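You operate a simulated robot arm through the tools that you are given. There is no shell and no other tool. Be economical: measure what you need, move in short steps, check, and stop when the job is done.

Carry out the task below with a simulated robot arm. There is one attempt and no reset: what you move stays moved.

TASK
Put the test jar labelled "5" from the blue side table on top of the brown spares carton there and the test jar that says "11" on top of the white spares carton there.
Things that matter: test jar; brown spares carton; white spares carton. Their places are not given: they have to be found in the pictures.

It is judged by the outcome, as a careful person would: the job done as asked, and still so three seconds after it is handed in. It fails if anything else is knocked over, pushed out of place, dropped, spilled or broken.

THE ROBOT
A 6-joint arm with a two-finger parallel gripper, fixed in place. Base frame: the origin is at the foot of the arm, x ahead of it, y to its left, z up; the work surface is at about z = 0. Lengths are in mm, angles in rad, forces in N, time in s.
With the tool pointing down near the work surface it reaches from about 140 to 580 mm from the base axis. Its first joint turns from -1.152 to 1.152 rad. Payload 2.1 kg.
Tool frame: the origin (TCP) lies between the finger pads and is the grasp point; the fingertips stand 30 mm ahead of it; z points along the fingers, y is the line along which they close. The gripper opens to 94 mm. The fingers are 28 mm wide and 10 mm thick; the gripper's body (50 by 96 mm) begins 55 mm behind the TCP.
Orientation is told as [roll, pitch, yaw] about the base's x, y, z axes, in that order, counted from this pose: with the fingers straight down and closing along the base's y, the tool's x points along the base's -x, its y along +y and its z along -z.

THE INTERFACE
- The arm moves only by the tool jog_arm. Its argument "rows" is a list of rows, each a list of 3 entries, a list of its own where there are three numbers: the shift along the tool's x, y, z in mm, then the turn, a rotation vector about the tool's x, y, z in rad, then the finger opening in mm, from 0 to 94. In form: [[[x, y, z], [wx, wy, wz], hand], ...]. A call has 1 to 10 rows; each row is the pose to reach, as a shift and turn from the pose commanded when the call began, along the tool's axes at that moment. A row lasts 0.2 s, in which the tool goes at most 50 mm and 0.15 rad; a call with a longer step from one row to the next is refused whole, and so is a gripper value outside its range. A pose out of reach is approached as far as the arm can. The call stops where the force on the tool passes 40 N (or 10 N more than at its start, if that is more) or the arm is blocked; 0.2 s more then pass. The fingers move at their own pace (about 72 mm/s each) and stop on an object; they squeeze with about 33 N. The grip force told is the motor's: it shows also when the fingers shut on nothing. Time passes only in rows, and 0.2 s behind the last, so rows that repeat a pose let the fingers close. It gives the time, the measured TCP pose, the force on the tool (base axes), the opening and the grip force at its end, in the units of the frame above (readings bear some noise), and new pictures: "views" is both (left out), scene, wrist or none.
- Cameras (640 x 400 px; columns grow to the right, rows downward): "scene" is fixed at [55.7, -370.9, 485.7]; the picture's right is [0.79, -0.62, 0.00], its down [-0.34, -0.43, -0.84] and it looks along [0.51, 0.66, -0.55] (base axes); focal length 313 px, centre (320, 200). "wrist" rides on the gripper at [-37, 0, -58] in the tool frame; the picture's right is [0.00, -1.00, 0.00], its down [0.97, 0.00, -0.24] and it looks along [0.24, 0.00, 0.97] (tool axes); focal length 218 px, centre (320, 200).
- probe_pixels(camera, pixels): for up to 12 pixels [column, row] of the newest picture of that camera ("zoom" is the newest enlarged one), the place [x, y, z] in the base frame of the surface seen there, good to about 3 mm. No time passes.
- zoom(camera, box): a new picture of the part [left, top, right, bottom] of that camera's present view, enlarged. No time passes.
- sign_off(): hands the job in; it is judged then, once.

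Work in short steps. Measure before you move; look again where a grasp or a placing could have gone wrong, and mend it. You have 60 turns and 120 pictures in all, the two below and enlarged ones among them. Open the gripper and draw the arm clear of the work before you hand the job in, unless the task says otherwise; then end with one line.

The tools are called after ">>>" by a JSON object that holds its "fn" and its "kwargs". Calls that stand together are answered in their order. jog_arm: Moves the arm, as the interface text tells. Its arguments: {"type":"object","properties":{"rows":{"type":"array"},"views":{"type":"string","enum":["both","scene","wrist","none"]}},"required":["rows"]} The other tools are called the same way: probe_pixels (camera, pixels) gives the place of the surface under pixels of a picture; zoom (camera, box) takes an enlarged picture of a part of a camera's view; sign_off () hands the job in.

At the start:

```text
t: 0.0
eef_pos: [276.8, 39.6, 315.9]
tcp_rot: [0.002, 0.0, -0.001]
ft_force: [0.3, 0.2, 0.4]
finger_gap: 93.7
grip_force: 0.0
```

scene: 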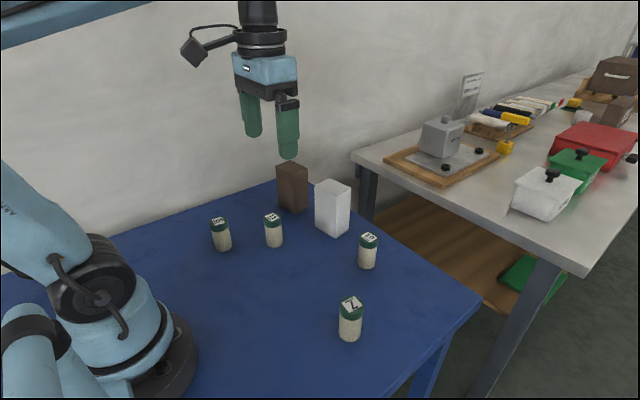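
wrist: 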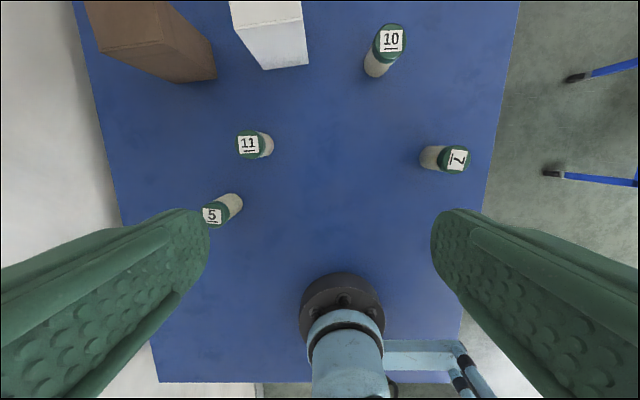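

The wrist picture shows jar 11 at (249,145), jar 5 at (212,215), the brown carton at (150,40) and the white at (270,30). I'll enlarge both views and probe.

>>> {"fn": "zoom", "kwargs": {"camera": "scene", "box": [190, 150, 400, 281]}}

>>> {"fn": "zoom", "kwargs": {"camera": "wrist", "box": [180, 100, 340, 240]}}

>>> {"fn": "probe_pixels", "kwargs": {"camera": "scene", "pixels": [[292, 165], [278, 168], [306, 172], [293, 176], [293, 160], [332, 187], [316, 185], [349, 186], [334, 194], [331, 179], [219, 220], [272, 217]]}}

>>> {"fn": "probe_pixels", "kwargs": {"camera": "wrist", "pixels": [[249, 145], [212, 215], [240, 134], [205, 208], [268, 145], [238, 200], [262, 170], [230, 230]]}}

```text
3.05 times, centred on (295, 216) of scene
```

zoom: 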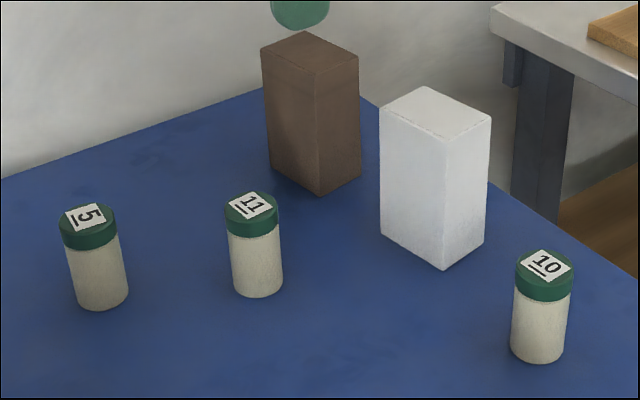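

```text
2.86 times, centred on (260, 170) of wrist
```

zoom: 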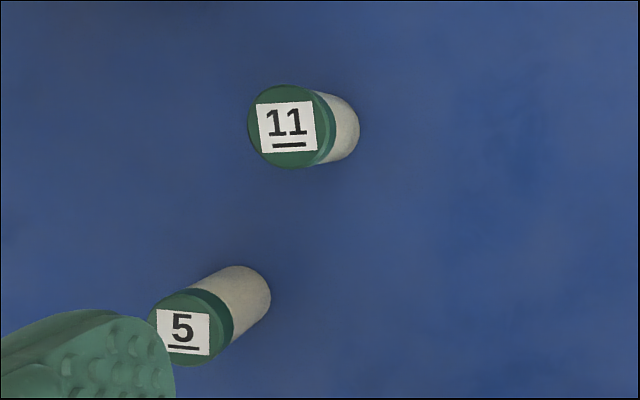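

```text
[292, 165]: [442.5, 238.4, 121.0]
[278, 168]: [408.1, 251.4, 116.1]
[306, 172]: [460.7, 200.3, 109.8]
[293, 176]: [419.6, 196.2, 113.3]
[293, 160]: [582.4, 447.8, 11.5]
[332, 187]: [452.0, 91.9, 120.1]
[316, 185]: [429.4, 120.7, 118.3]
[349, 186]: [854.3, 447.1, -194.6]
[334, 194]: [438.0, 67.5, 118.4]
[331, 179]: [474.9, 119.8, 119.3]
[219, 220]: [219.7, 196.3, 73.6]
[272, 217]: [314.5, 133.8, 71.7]
```

```text
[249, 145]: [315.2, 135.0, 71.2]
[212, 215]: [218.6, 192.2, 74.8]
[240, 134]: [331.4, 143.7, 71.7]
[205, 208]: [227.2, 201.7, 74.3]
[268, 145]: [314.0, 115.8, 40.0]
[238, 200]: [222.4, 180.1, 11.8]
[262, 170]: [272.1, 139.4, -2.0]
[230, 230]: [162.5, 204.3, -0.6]
```

Jar 11 is at about (314,134), jar 5 at about (218,194), and both tops are near z=73. Next I'll probe the carton tops' corners in an enlarged view.

>>> {"fn": "zoom", "kwargs": {"camera": "scene", "box": [268, 152, 364, 212]}}

```text
6.67 times, centred on (316, 182) of scene
```

zoom: 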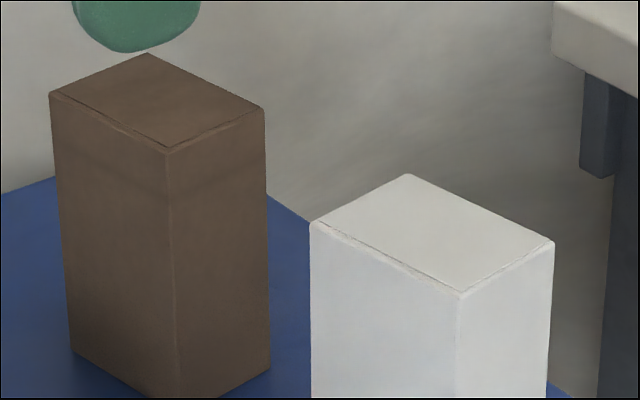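

>>> {"fn": "probe_pixels", "kwargs": {"camera": "zoom", "pixels": [[54, 94], [148, 57], [260, 107], [168, 146], [157, 100], [315, 226], [407, 179], [549, 243], [460, 288], [432, 233]]}}

```text
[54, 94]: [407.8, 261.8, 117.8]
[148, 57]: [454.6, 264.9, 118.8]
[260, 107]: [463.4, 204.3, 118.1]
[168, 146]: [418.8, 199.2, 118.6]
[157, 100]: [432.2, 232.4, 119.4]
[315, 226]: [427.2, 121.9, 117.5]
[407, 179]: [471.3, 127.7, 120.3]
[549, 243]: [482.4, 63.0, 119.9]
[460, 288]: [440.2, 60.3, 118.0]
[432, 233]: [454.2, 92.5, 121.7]
```

Brown carton top centre is about (436,232,119) and white about (455,93,119). I'll go above jar 5 with the tips well clear.

>>> {"fn": "jog_arm", "kwargs": {"rows": [[[10, 25, 20], [0, 0, 0], 94], [[20, 51, 48], [0, 0, 0], 94], [[30, 77, 76], [0, 0, 0], 94], [[40, 103, 104], [0, 0, 0], 94], [[50, 129, 132], [0, 0, 0], 94], [[58, 153, 160], [0, 0, 0], 94], [[58, 153, 160], [0, 0, 0], 94]]}}

```text
t: 1.6
eef_pos: [216.5, 191.8, 155.1]
tcp_rot: [0.003, 0.002, 0.001]
ft_force: [-0.1, 0.1, -0.4]
finger_gap: 93.7
grip_force: 0.2
```

scene: 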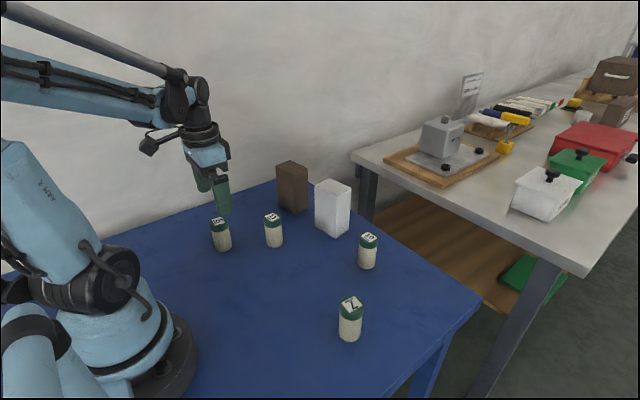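
wrist: 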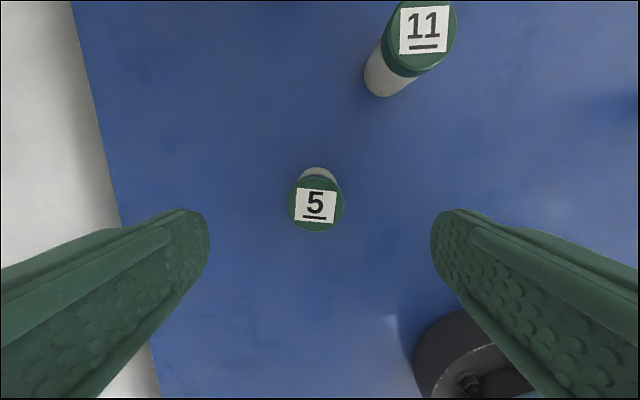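

Jar 5's lid is at (316,204); I'll probe its centre and rim.

>>> {"fn": "probe_pixels", "kwargs": {"camera": "wrist", "pixels": [[316, 204], [291, 204], [341, 204], [316, 228], [316, 179], [420, 35]]}}

```text
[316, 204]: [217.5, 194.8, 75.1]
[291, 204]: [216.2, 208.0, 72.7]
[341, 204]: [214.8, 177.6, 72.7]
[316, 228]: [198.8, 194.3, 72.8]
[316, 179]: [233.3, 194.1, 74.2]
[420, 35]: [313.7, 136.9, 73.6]
```

The centre is about (216,193.5), nearly below the TCP. I'll descend to z≈48 and close.

>>> {"fn": "jog_arm", "kwargs": {"rows": [[[0, 1.5, 30], [0, 0, 0], 94], [[0, 1.5, 60], [0, 0, 0], 94], [[0, 1.5, 85], [0, 0, 0], 94], [[0, 1.5, 107], [0, 0, 0], 94], [[0, 1.5, 107], [0, 0, 0], 94], [[0, 1.5, 107], [0, 0, 0], 60], [[0, 1.5, 107], [0, 0, 0], 30], [[0, 1.5, 107], [0, 0, 0], 20], [[0, 1.5, 107], [0, 0, 0], 20]]}}

```text
t: 3.6
eef_pos: [215.7, 193.3, 47.7]
tcp_rot: [0.001, -0.001, 0.002]
ft_force: [0.1, -0.4, 0.2]
finger_gap: 38.1
grip_force: 33.1
```

scene: 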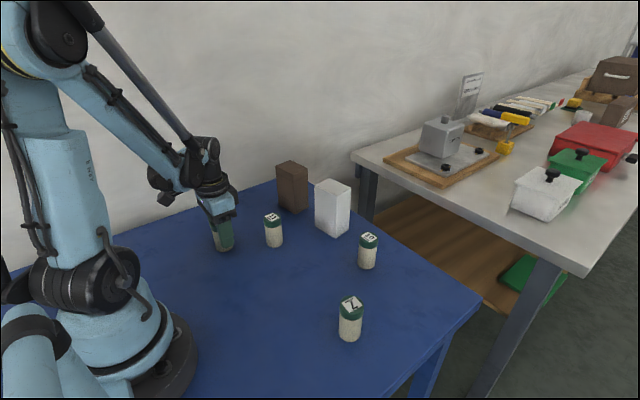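
wrist: 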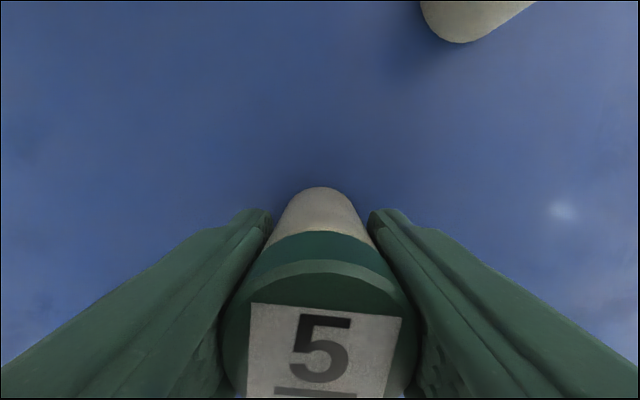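

The jar is held (gap 38, 33 N). I'll lift straight up to z≈215.

>>> {"fn": "jog_arm", "kwargs": {"rows": [[[0, 0, -15], [0, 0, 0], 20], [[0, 0, -40], [0, 0, 0], 20], [[0, 0, -70], [0, 0, 0], 20], [[0, 0, -100], [0, 0, 0], 20], [[0, 0, -130], [0, 0, 0], 20], [[0, 0, -155], [0, 0, 0], 20], [[0, 0, -167], [0, 0, 0], 20], [[0, 0, -167], [0, 0, 0], 20]], "views": "scene"}}

```text
t: 5.4
eef_pos: [217.0, 195.4, 215.8]
tcp_rot: [0.002, -0.002, 0.001]
ft_force: [-0.4, -0.9, -2.7]
finger_gap: 38.1
grip_force: 33.4
```

scene: 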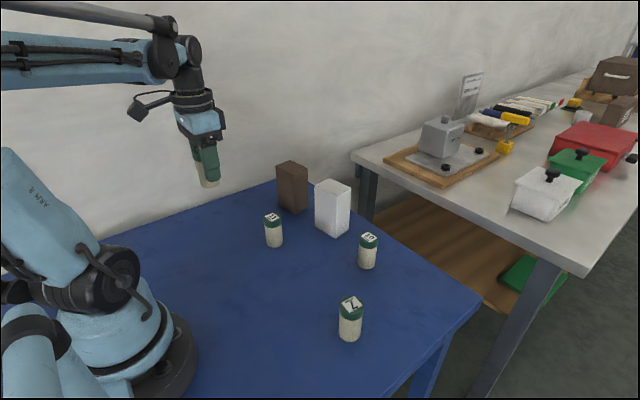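

The jar is lifted. I'll carry it over to the brown carton centre (436,232).

>>> {"fn": "jog_arm", "kwargs": {"rows": [[[-15, 3, 0], [0, 0, 0], 20], [[-45, 8, 0], [0, 0, 0], 20], [[-78, 14, 0], [0, 0, 0], 20], [[-111, 20, 0], [0, 0, 0], 20], [[-144, 26, 0], [0, 0, 0], 20], [[-177, 32, 0], [0, 0, 0], 20], [[-204, 36, 0], [0, 0, 0], 20], [[-219, 38, 0], [0, 0, 0], 20], [[-219, 38, 0], [0, 0, 0], 20]]}}

```text
t: 7.4
eef_pos: [438.3, 232.5, 216.8]
tcp_rot: [0.001, 0.001, 0.0]
ft_force: [-0.3, 0.0, -1.3]
finger_gap: 38.2
grip_force: 33.5
```

scene: 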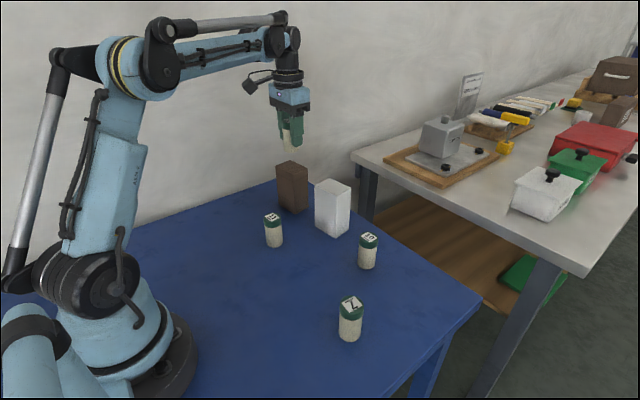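
wrist: 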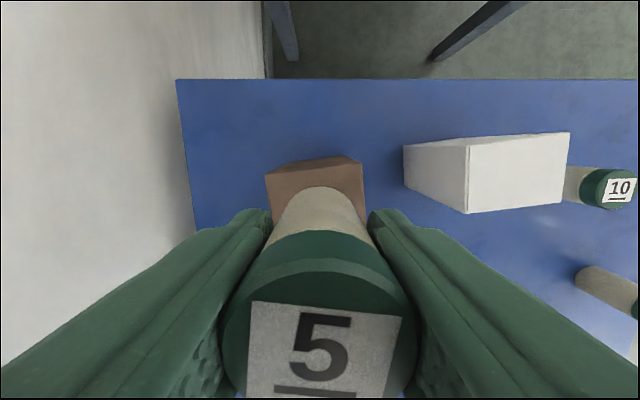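

It's above the carton. I'll lower it to about 1–2 mm above contact, then inch down.

>>> {"fn": "jog_arm", "kwargs": {"rows": [[[2, 0, 15], [0, 0, 0], 20], [[2, 0, 30], [0, 0, 0], 20], [[2, 0, 42], [0, 0, 0], 20], [[2, 0, 46], [0, 0, 0], 20], [[2, 0, 47], [0, 0, 0], 20], [[2, 0, 47], [0, 0, 0], 20]]}}

>>> {"fn": "zoom", "kwargs": {"camera": "scene", "box": [240, 90, 368, 220]}}

```text
t: 8.8
eef_pos: [434.8, 232.5, 168.6]
tcp_rot: [0.003, -0.001, 0.001]
ft_force: [-1.4, 1.8, 6.7]
finger_gap: 38.0
grip_force: 32.7
```

scene: 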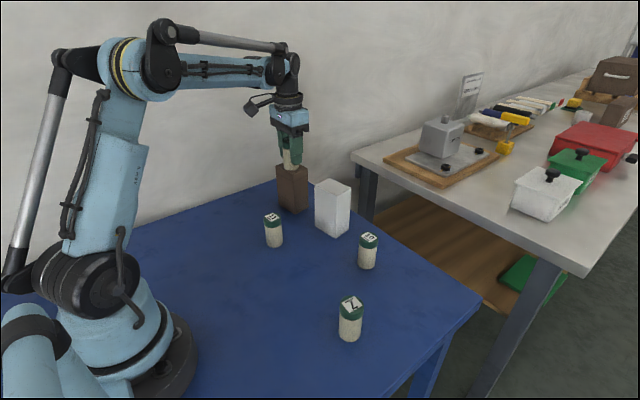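
wrist: 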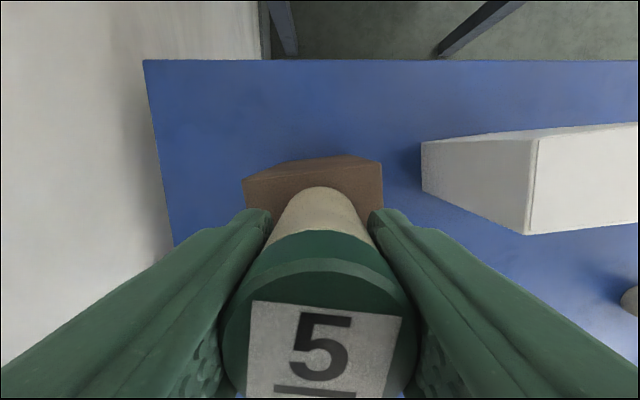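

```text
3.08 times, centred on (304, 155) of scene
```

zoom: 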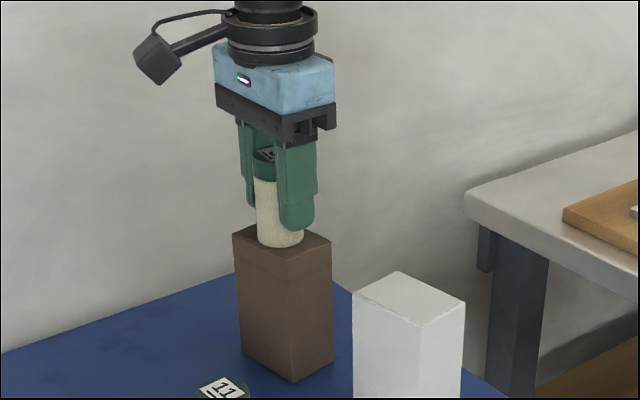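

There's light contact (6.7 N up) and the jar stands on the carton. I'll open gently.

>>> {"fn": "jog_arm", "kwargs": {"rows": [[[0, 0, 0], [0, 0, 0], 36], [[0, 0, 0], [0, 0, 0], 42], [[0, 0, 0], [0, 0, 0], 52], [[0, 0, 0], [0, 0, 0], 66], [[0, 0, 0], [0, 0, 0], 66]], "views": "wrist"}}

```text
t: 10.0
eef_pos: [435.5, 232.9, 167.0]
tcp_rot: [0.002, 0.001, -0.001]
ft_force: [-0.2, -0.3, -0.1]
finger_gap: 66.1
grip_force: 0.1
```

wrist: 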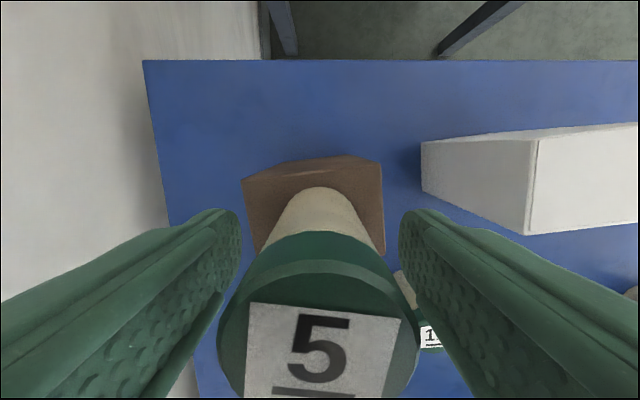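

It's released and standing. I'll rise straight up to z≈270.

>>> {"fn": "jog_arm", "kwargs": {"rows": [[[0, 0, -10], [0, 0, 0], 66], [[0, 0, -35], [0, 0, 0], 66], [[0, 0, -65], [0, 0, 0], 66], [[0, 0, -95], [0, 0, 0], 66], [[0, 0, -105], [0, 0, 0], 66], [[0, 0, -105], [0, 0, 0], 66]]}}

```text
t: 11.4
eef_pos: [436.1, 232.4, 272.6]
tcp_rot: [0.002, -0.001, 0.0]
ft_force: [-0.2, 0.2, 0.2]
finger_gap: 66.0
grip_force: 0.1
```

scene: 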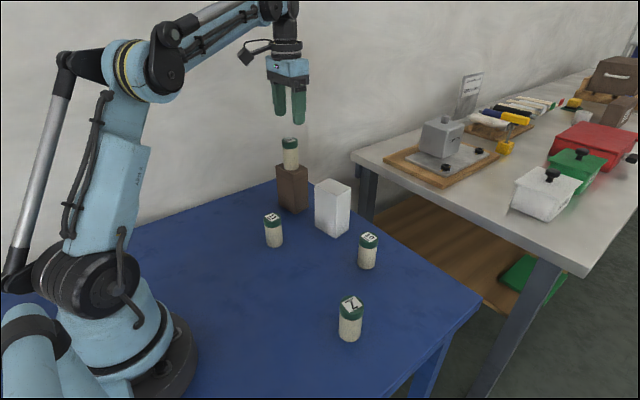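
wrist: 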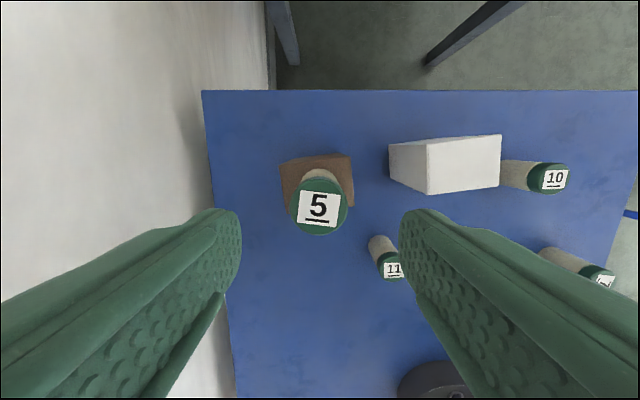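

Jar 5 stands on the brown carton. Now I'll go above jar 11 (314.5,135), crossing high and then lowering to z≈155.

>>> {"fn": "jog_arm", "kwargs": {"rows": [[[20, -16, 0], [0, 0, 0], 66], [[48, -39, 0], [0, 0, 0], 66], [[76, -61, 0], [0, 0, 0], 66], [[104, -83, 0], [0, 0, 0], 80], [[122, -97.5, 15], [0, 0, 0], 94], [[122, -97.5, 50], [0, 0, 0], 94], [[122, -97.5, 85], [0, 0, 0], 94], [[122, -97.5, 115], [0, 0, 0], 94], [[122, -97.5, 115], [0, 0, 0], 94]], "views": "wrist"}}

```text
t: 13.4
eef_pos: [312.7, 135.1, 158.9]
tcp_rot: [0.001, 0.0, 0.0]
ft_force: [0.3, -0.8, 0.5]
finger_gap: 94.0
grip_force: 0.1
```

wrist: 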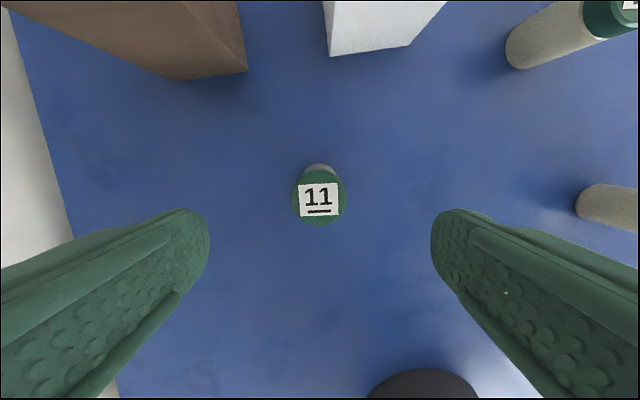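

>>> {"fn": "probe_pixels", "kwargs": {"camera": "wrist", "pixels": [[319, 198], [294, 198], [344, 198], [319, 222], [319, 174]]}}

```text
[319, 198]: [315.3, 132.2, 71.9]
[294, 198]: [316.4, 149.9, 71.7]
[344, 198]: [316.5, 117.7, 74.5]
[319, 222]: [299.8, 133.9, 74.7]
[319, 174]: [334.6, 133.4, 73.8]
```

The centre is about (316.5,133.7). I'll descend and grasp.

>>> {"fn": "jog_arm", "kwargs": {"rows": [[[-3, -1, 30], [0, 0, 0], 94], [[-3, -1, 60], [0, 0, 0], 94], [[-3, -1, 88], [0, 0, 0], 94], [[-3, -1, 110], [0, 0, 0], 94], [[-3, -1, 110], [0, 0, 0], 94], [[-3, -1, 110], [0, 0, 0], 60], [[-3, -1, 110], [0, 0, 0], 30], [[-3, -1, 110], [0, 0, 0], 20], [[-3, -1, 110], [0, 0, 0], 20]], "views": "wrist"}}

```text
t: 15.4
eef_pos: [317.0, 133.1, 49.3]
tcp_rot: [0.001, -0.001, 0.0]
ft_force: [0.0, -0.1, -0.5]
finger_gap: 38.6
grip_force: 33.3
```

wrist: 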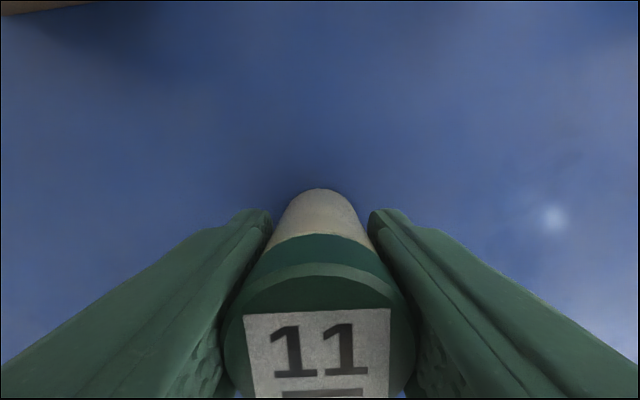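

Held. I'll lift straight up by 170.

>>> {"fn": "jog_arm", "kwargs": {"rows": [[[0, 0, -15], [0, 0, 0], 20], [[0, 0, -40], [0, 0, 0], 20], [[0, 0, -70], [0, 0, 0], 20], [[0, 0, -100], [0, 0, 0], 20], [[0, 0, -130], [0, 0, 0], 20], [[0, 0, -155], [0, 0, 0], 20], [[0, 0, -168], [0, 0, 0], 20], [[0, 0, -168], [0, 0, 0], 20]], "views": "none"}}

```text
t: 17.2
eef_pos: [316.6, 133.9, 216.3]
tcp_rot: [0.001, 0.0, 0.001]
ft_force: [1.5, 0.0, -2.0]
finger_gap: 38.5
grip_force: 33.6
```

I'll carry it to the white carton centre (455,93).

>>> {"fn": "jog_arm", "kwargs": {"rows": [[[-12, -6, 0], [0, 0, 0], 20], [[-38, -14, 0], [0, 0, 0], 20], [[-66, -22, 0], [0, 0, 0], 20], [[-94, -30, 0], [0, 0, 0], 20], [[-120, -37, 0], [0, 0, 0], 20], [[-138, -40.5, 0], [0, 0, 0], 20], [[-138, -40.5, 0], [0, 0, 0], 20]]}}

```text
t: 18.8
eef_pos: [456.9, 93.0, 216.5]
tcp_rot: [0.002, 0.002, 0.0]
ft_force: [-0.4, 0.1, -1.7]
finger_gap: 38.6
grip_force: 32.5
```

scene: 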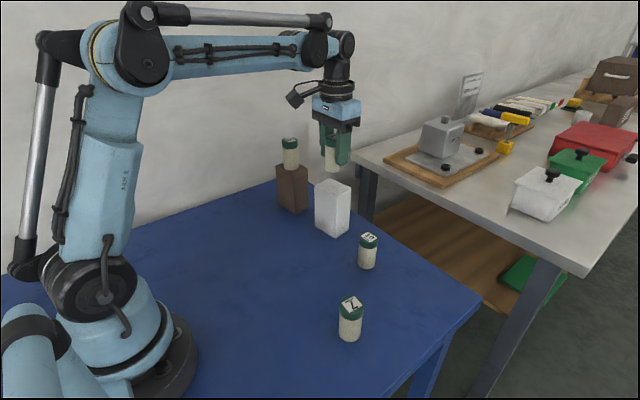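
wrist: 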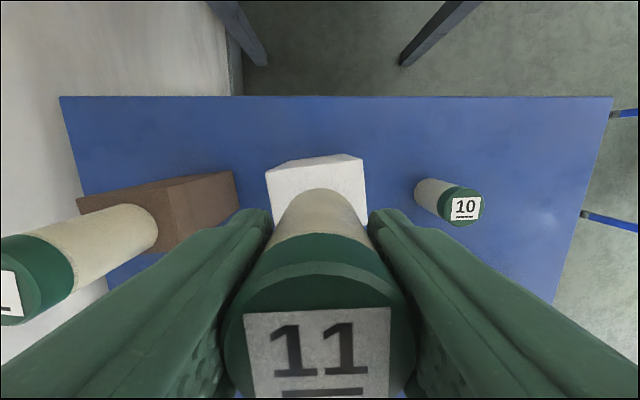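

It's above the white carton. Grasp height was about 48–49, so contact is expected at TCP z≈168; I'll lower it.

>>> {"fn": "jog_arm", "kwargs": {"rows": [[[1, 0, 15], [0, 0, 0], 20], [[1, 0, 30], [0, 0, 0], 20], [[1, 0, 41], [0, 0, 0], 20], [[1, 0, 45], [0, 0, 0], 20], [[1, 0, 46.5], [0, 0, 0], 20], [[1, 0, 46.5], [0, 0, 0], 20]]}}

>>> {"fn": "zoom", "kwargs": {"camera": "scene", "box": [260, 110, 388, 240]}}

```text
t: 20.2
eef_pos: [453.4, 93.7, 170.9]
tcp_rot: [0.002, 0.001, 0.0]
ft_force: [-1.0, -0.1, -2.5]
finger_gap: 38.4
grip_force: 33.3
```

scene: 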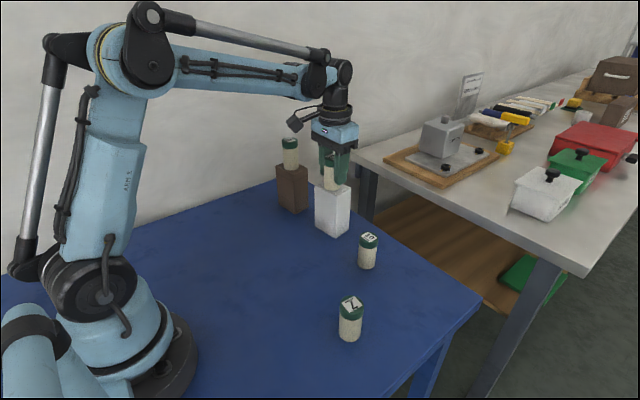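
wrist: 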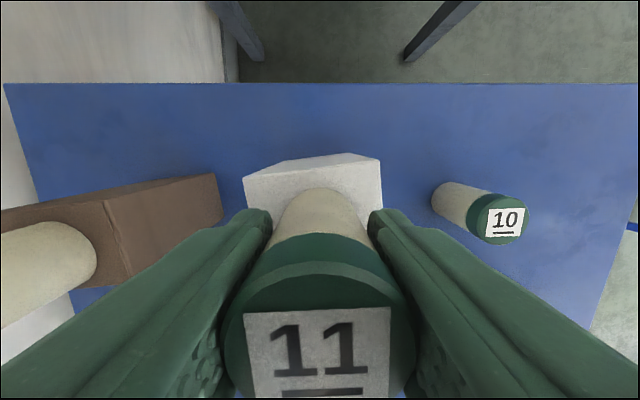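

```text
3.08 times, centred on (324, 175) of scene
```

zoom: 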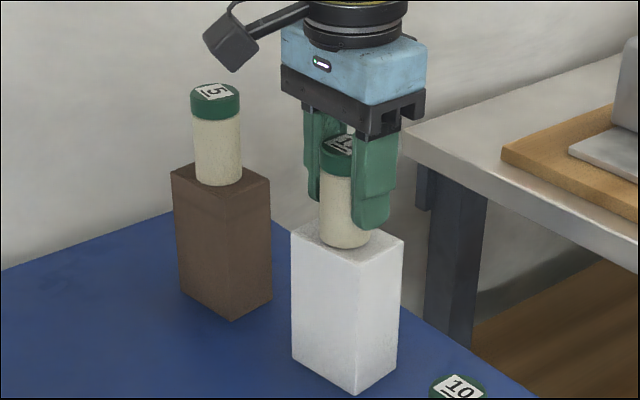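

No contact yet (z 170.9). I'll inch down 2.5 mm.

>>> {"fn": "jog_arm", "kwargs": {"rows": [[[0, 0, 0.8], [0, 0, 0], 20], [[0, 0, 1.6], [0, 0, 0], 20], [[0, 0, 2.4], [0, 0, 0], 20], [[0, 0, 2.4], [0, 0, 0], 20]], "views": "none"}}

```text
t: 21.2
eef_pos: [452.9, 92.6, 168.1]
tcp_rot: [0.0, -0.002, 0.0]
ft_force: [0.7, -1.7, 20.9]
finger_gap: 38.7
grip_force: 33.0
```

Contact at 21 N; I'll back off slightly to ease the load, then open gently.

>>> {"fn": "jog_arm", "kwargs": {"rows": [[[0, 0, -0.8], [0, 0, 0], 20], [[0, 0, -0.8], [0, 0, 0], 36], [[0, 0, -0.8], [0, 0, 0], 42], [[0, 0, -0.8], [0, 0, 0], 52], [[0, 0, -0.8], [0, 0, 0], 66], [[0, 0, -0.8], [0, 0, 0], 66]]}}

```text
t: 22.6
eef_pos: [453.0, 94.2, 168.9]
tcp_rot: [0.003, 0.003, 0.001]
ft_force: [-1.8, 0.2, -0.2]
finger_gap: 66.0
grip_force: 0.0
```

scene: 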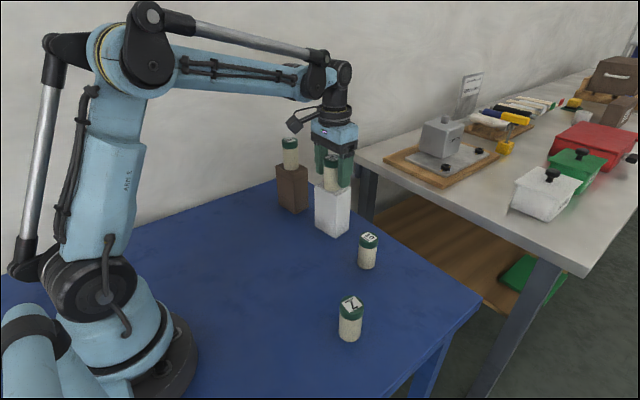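
wrist: 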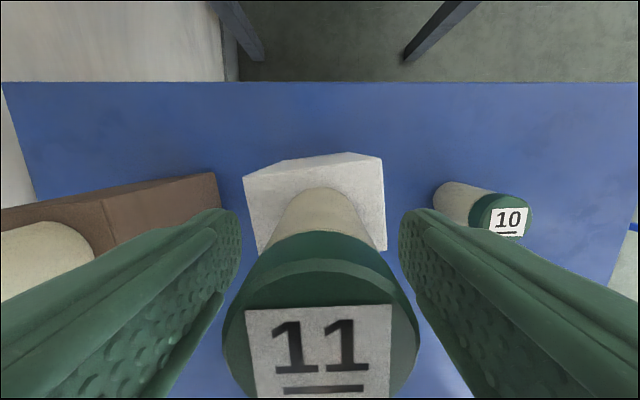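

It's released and upright. I'll rise straight up, then draw back.

>>> {"fn": "jog_arm", "kwargs": {"rows": [[[0, 0, -10], [0, 0, 0], 66], [[0, 0, -35], [0, 0, 0], 66], [[0, 0, -65], [0, 0, 0], 66], [[0, 0, -95], [0, 0, 0], 66], [[0, 0, -120], [0, 0, 0], 66], [[30, -5, -130], [0, 0, 0], 66], [[70, -15, -130], [0, 0, 0], 66], [[110, -25, -130], [0, 0, 0], 66], [[150, -35, -130], [0, 0, 0], 66], [[150, -35, -130], [0, 0, 0], 66]]}}

>>> {"fn": "zoom", "kwargs": {"camera": "scene", "box": [240, 110, 400, 280]}}

```text
t: 24.8
eef_pos: [303.0, 56.3, 297.6]
tcp_rot: [0.0, 0.0, -0.002]
ft_force: [0.4, -0.4, 0.5]
finger_gap: 66.1
grip_force: 0.1
```

scene: 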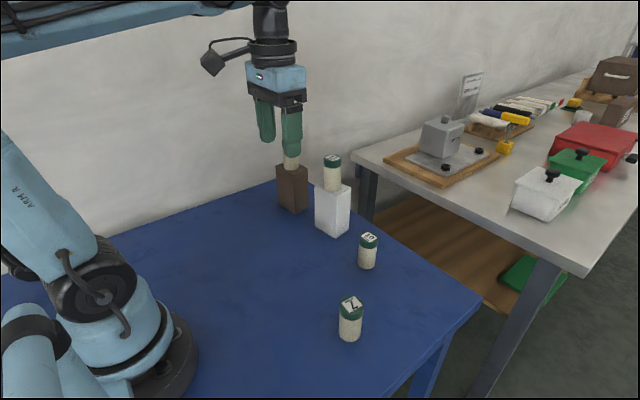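
wrist: 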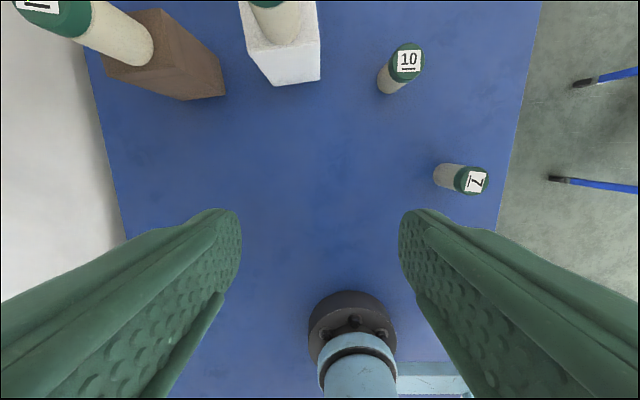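

```text
2.35 times, centred on (320, 195) of scene
```

zoom: 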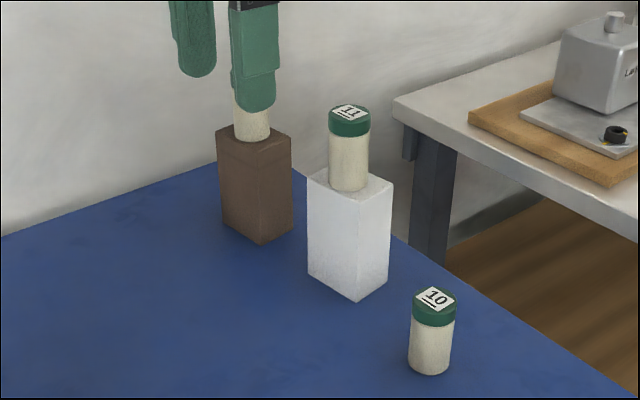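

Both jars stand on their cartons, the other jars haven't moved, and the arm is clear with the gripper open. I'm handing in.

>>> {"fn": "sign_off", "kwargs": {}}

```text
The job is handed in.
```

Jar 5 stands on top of the brown spares carton and jar 11 on top of the white one; nothing else was moved, and the job is handed in.
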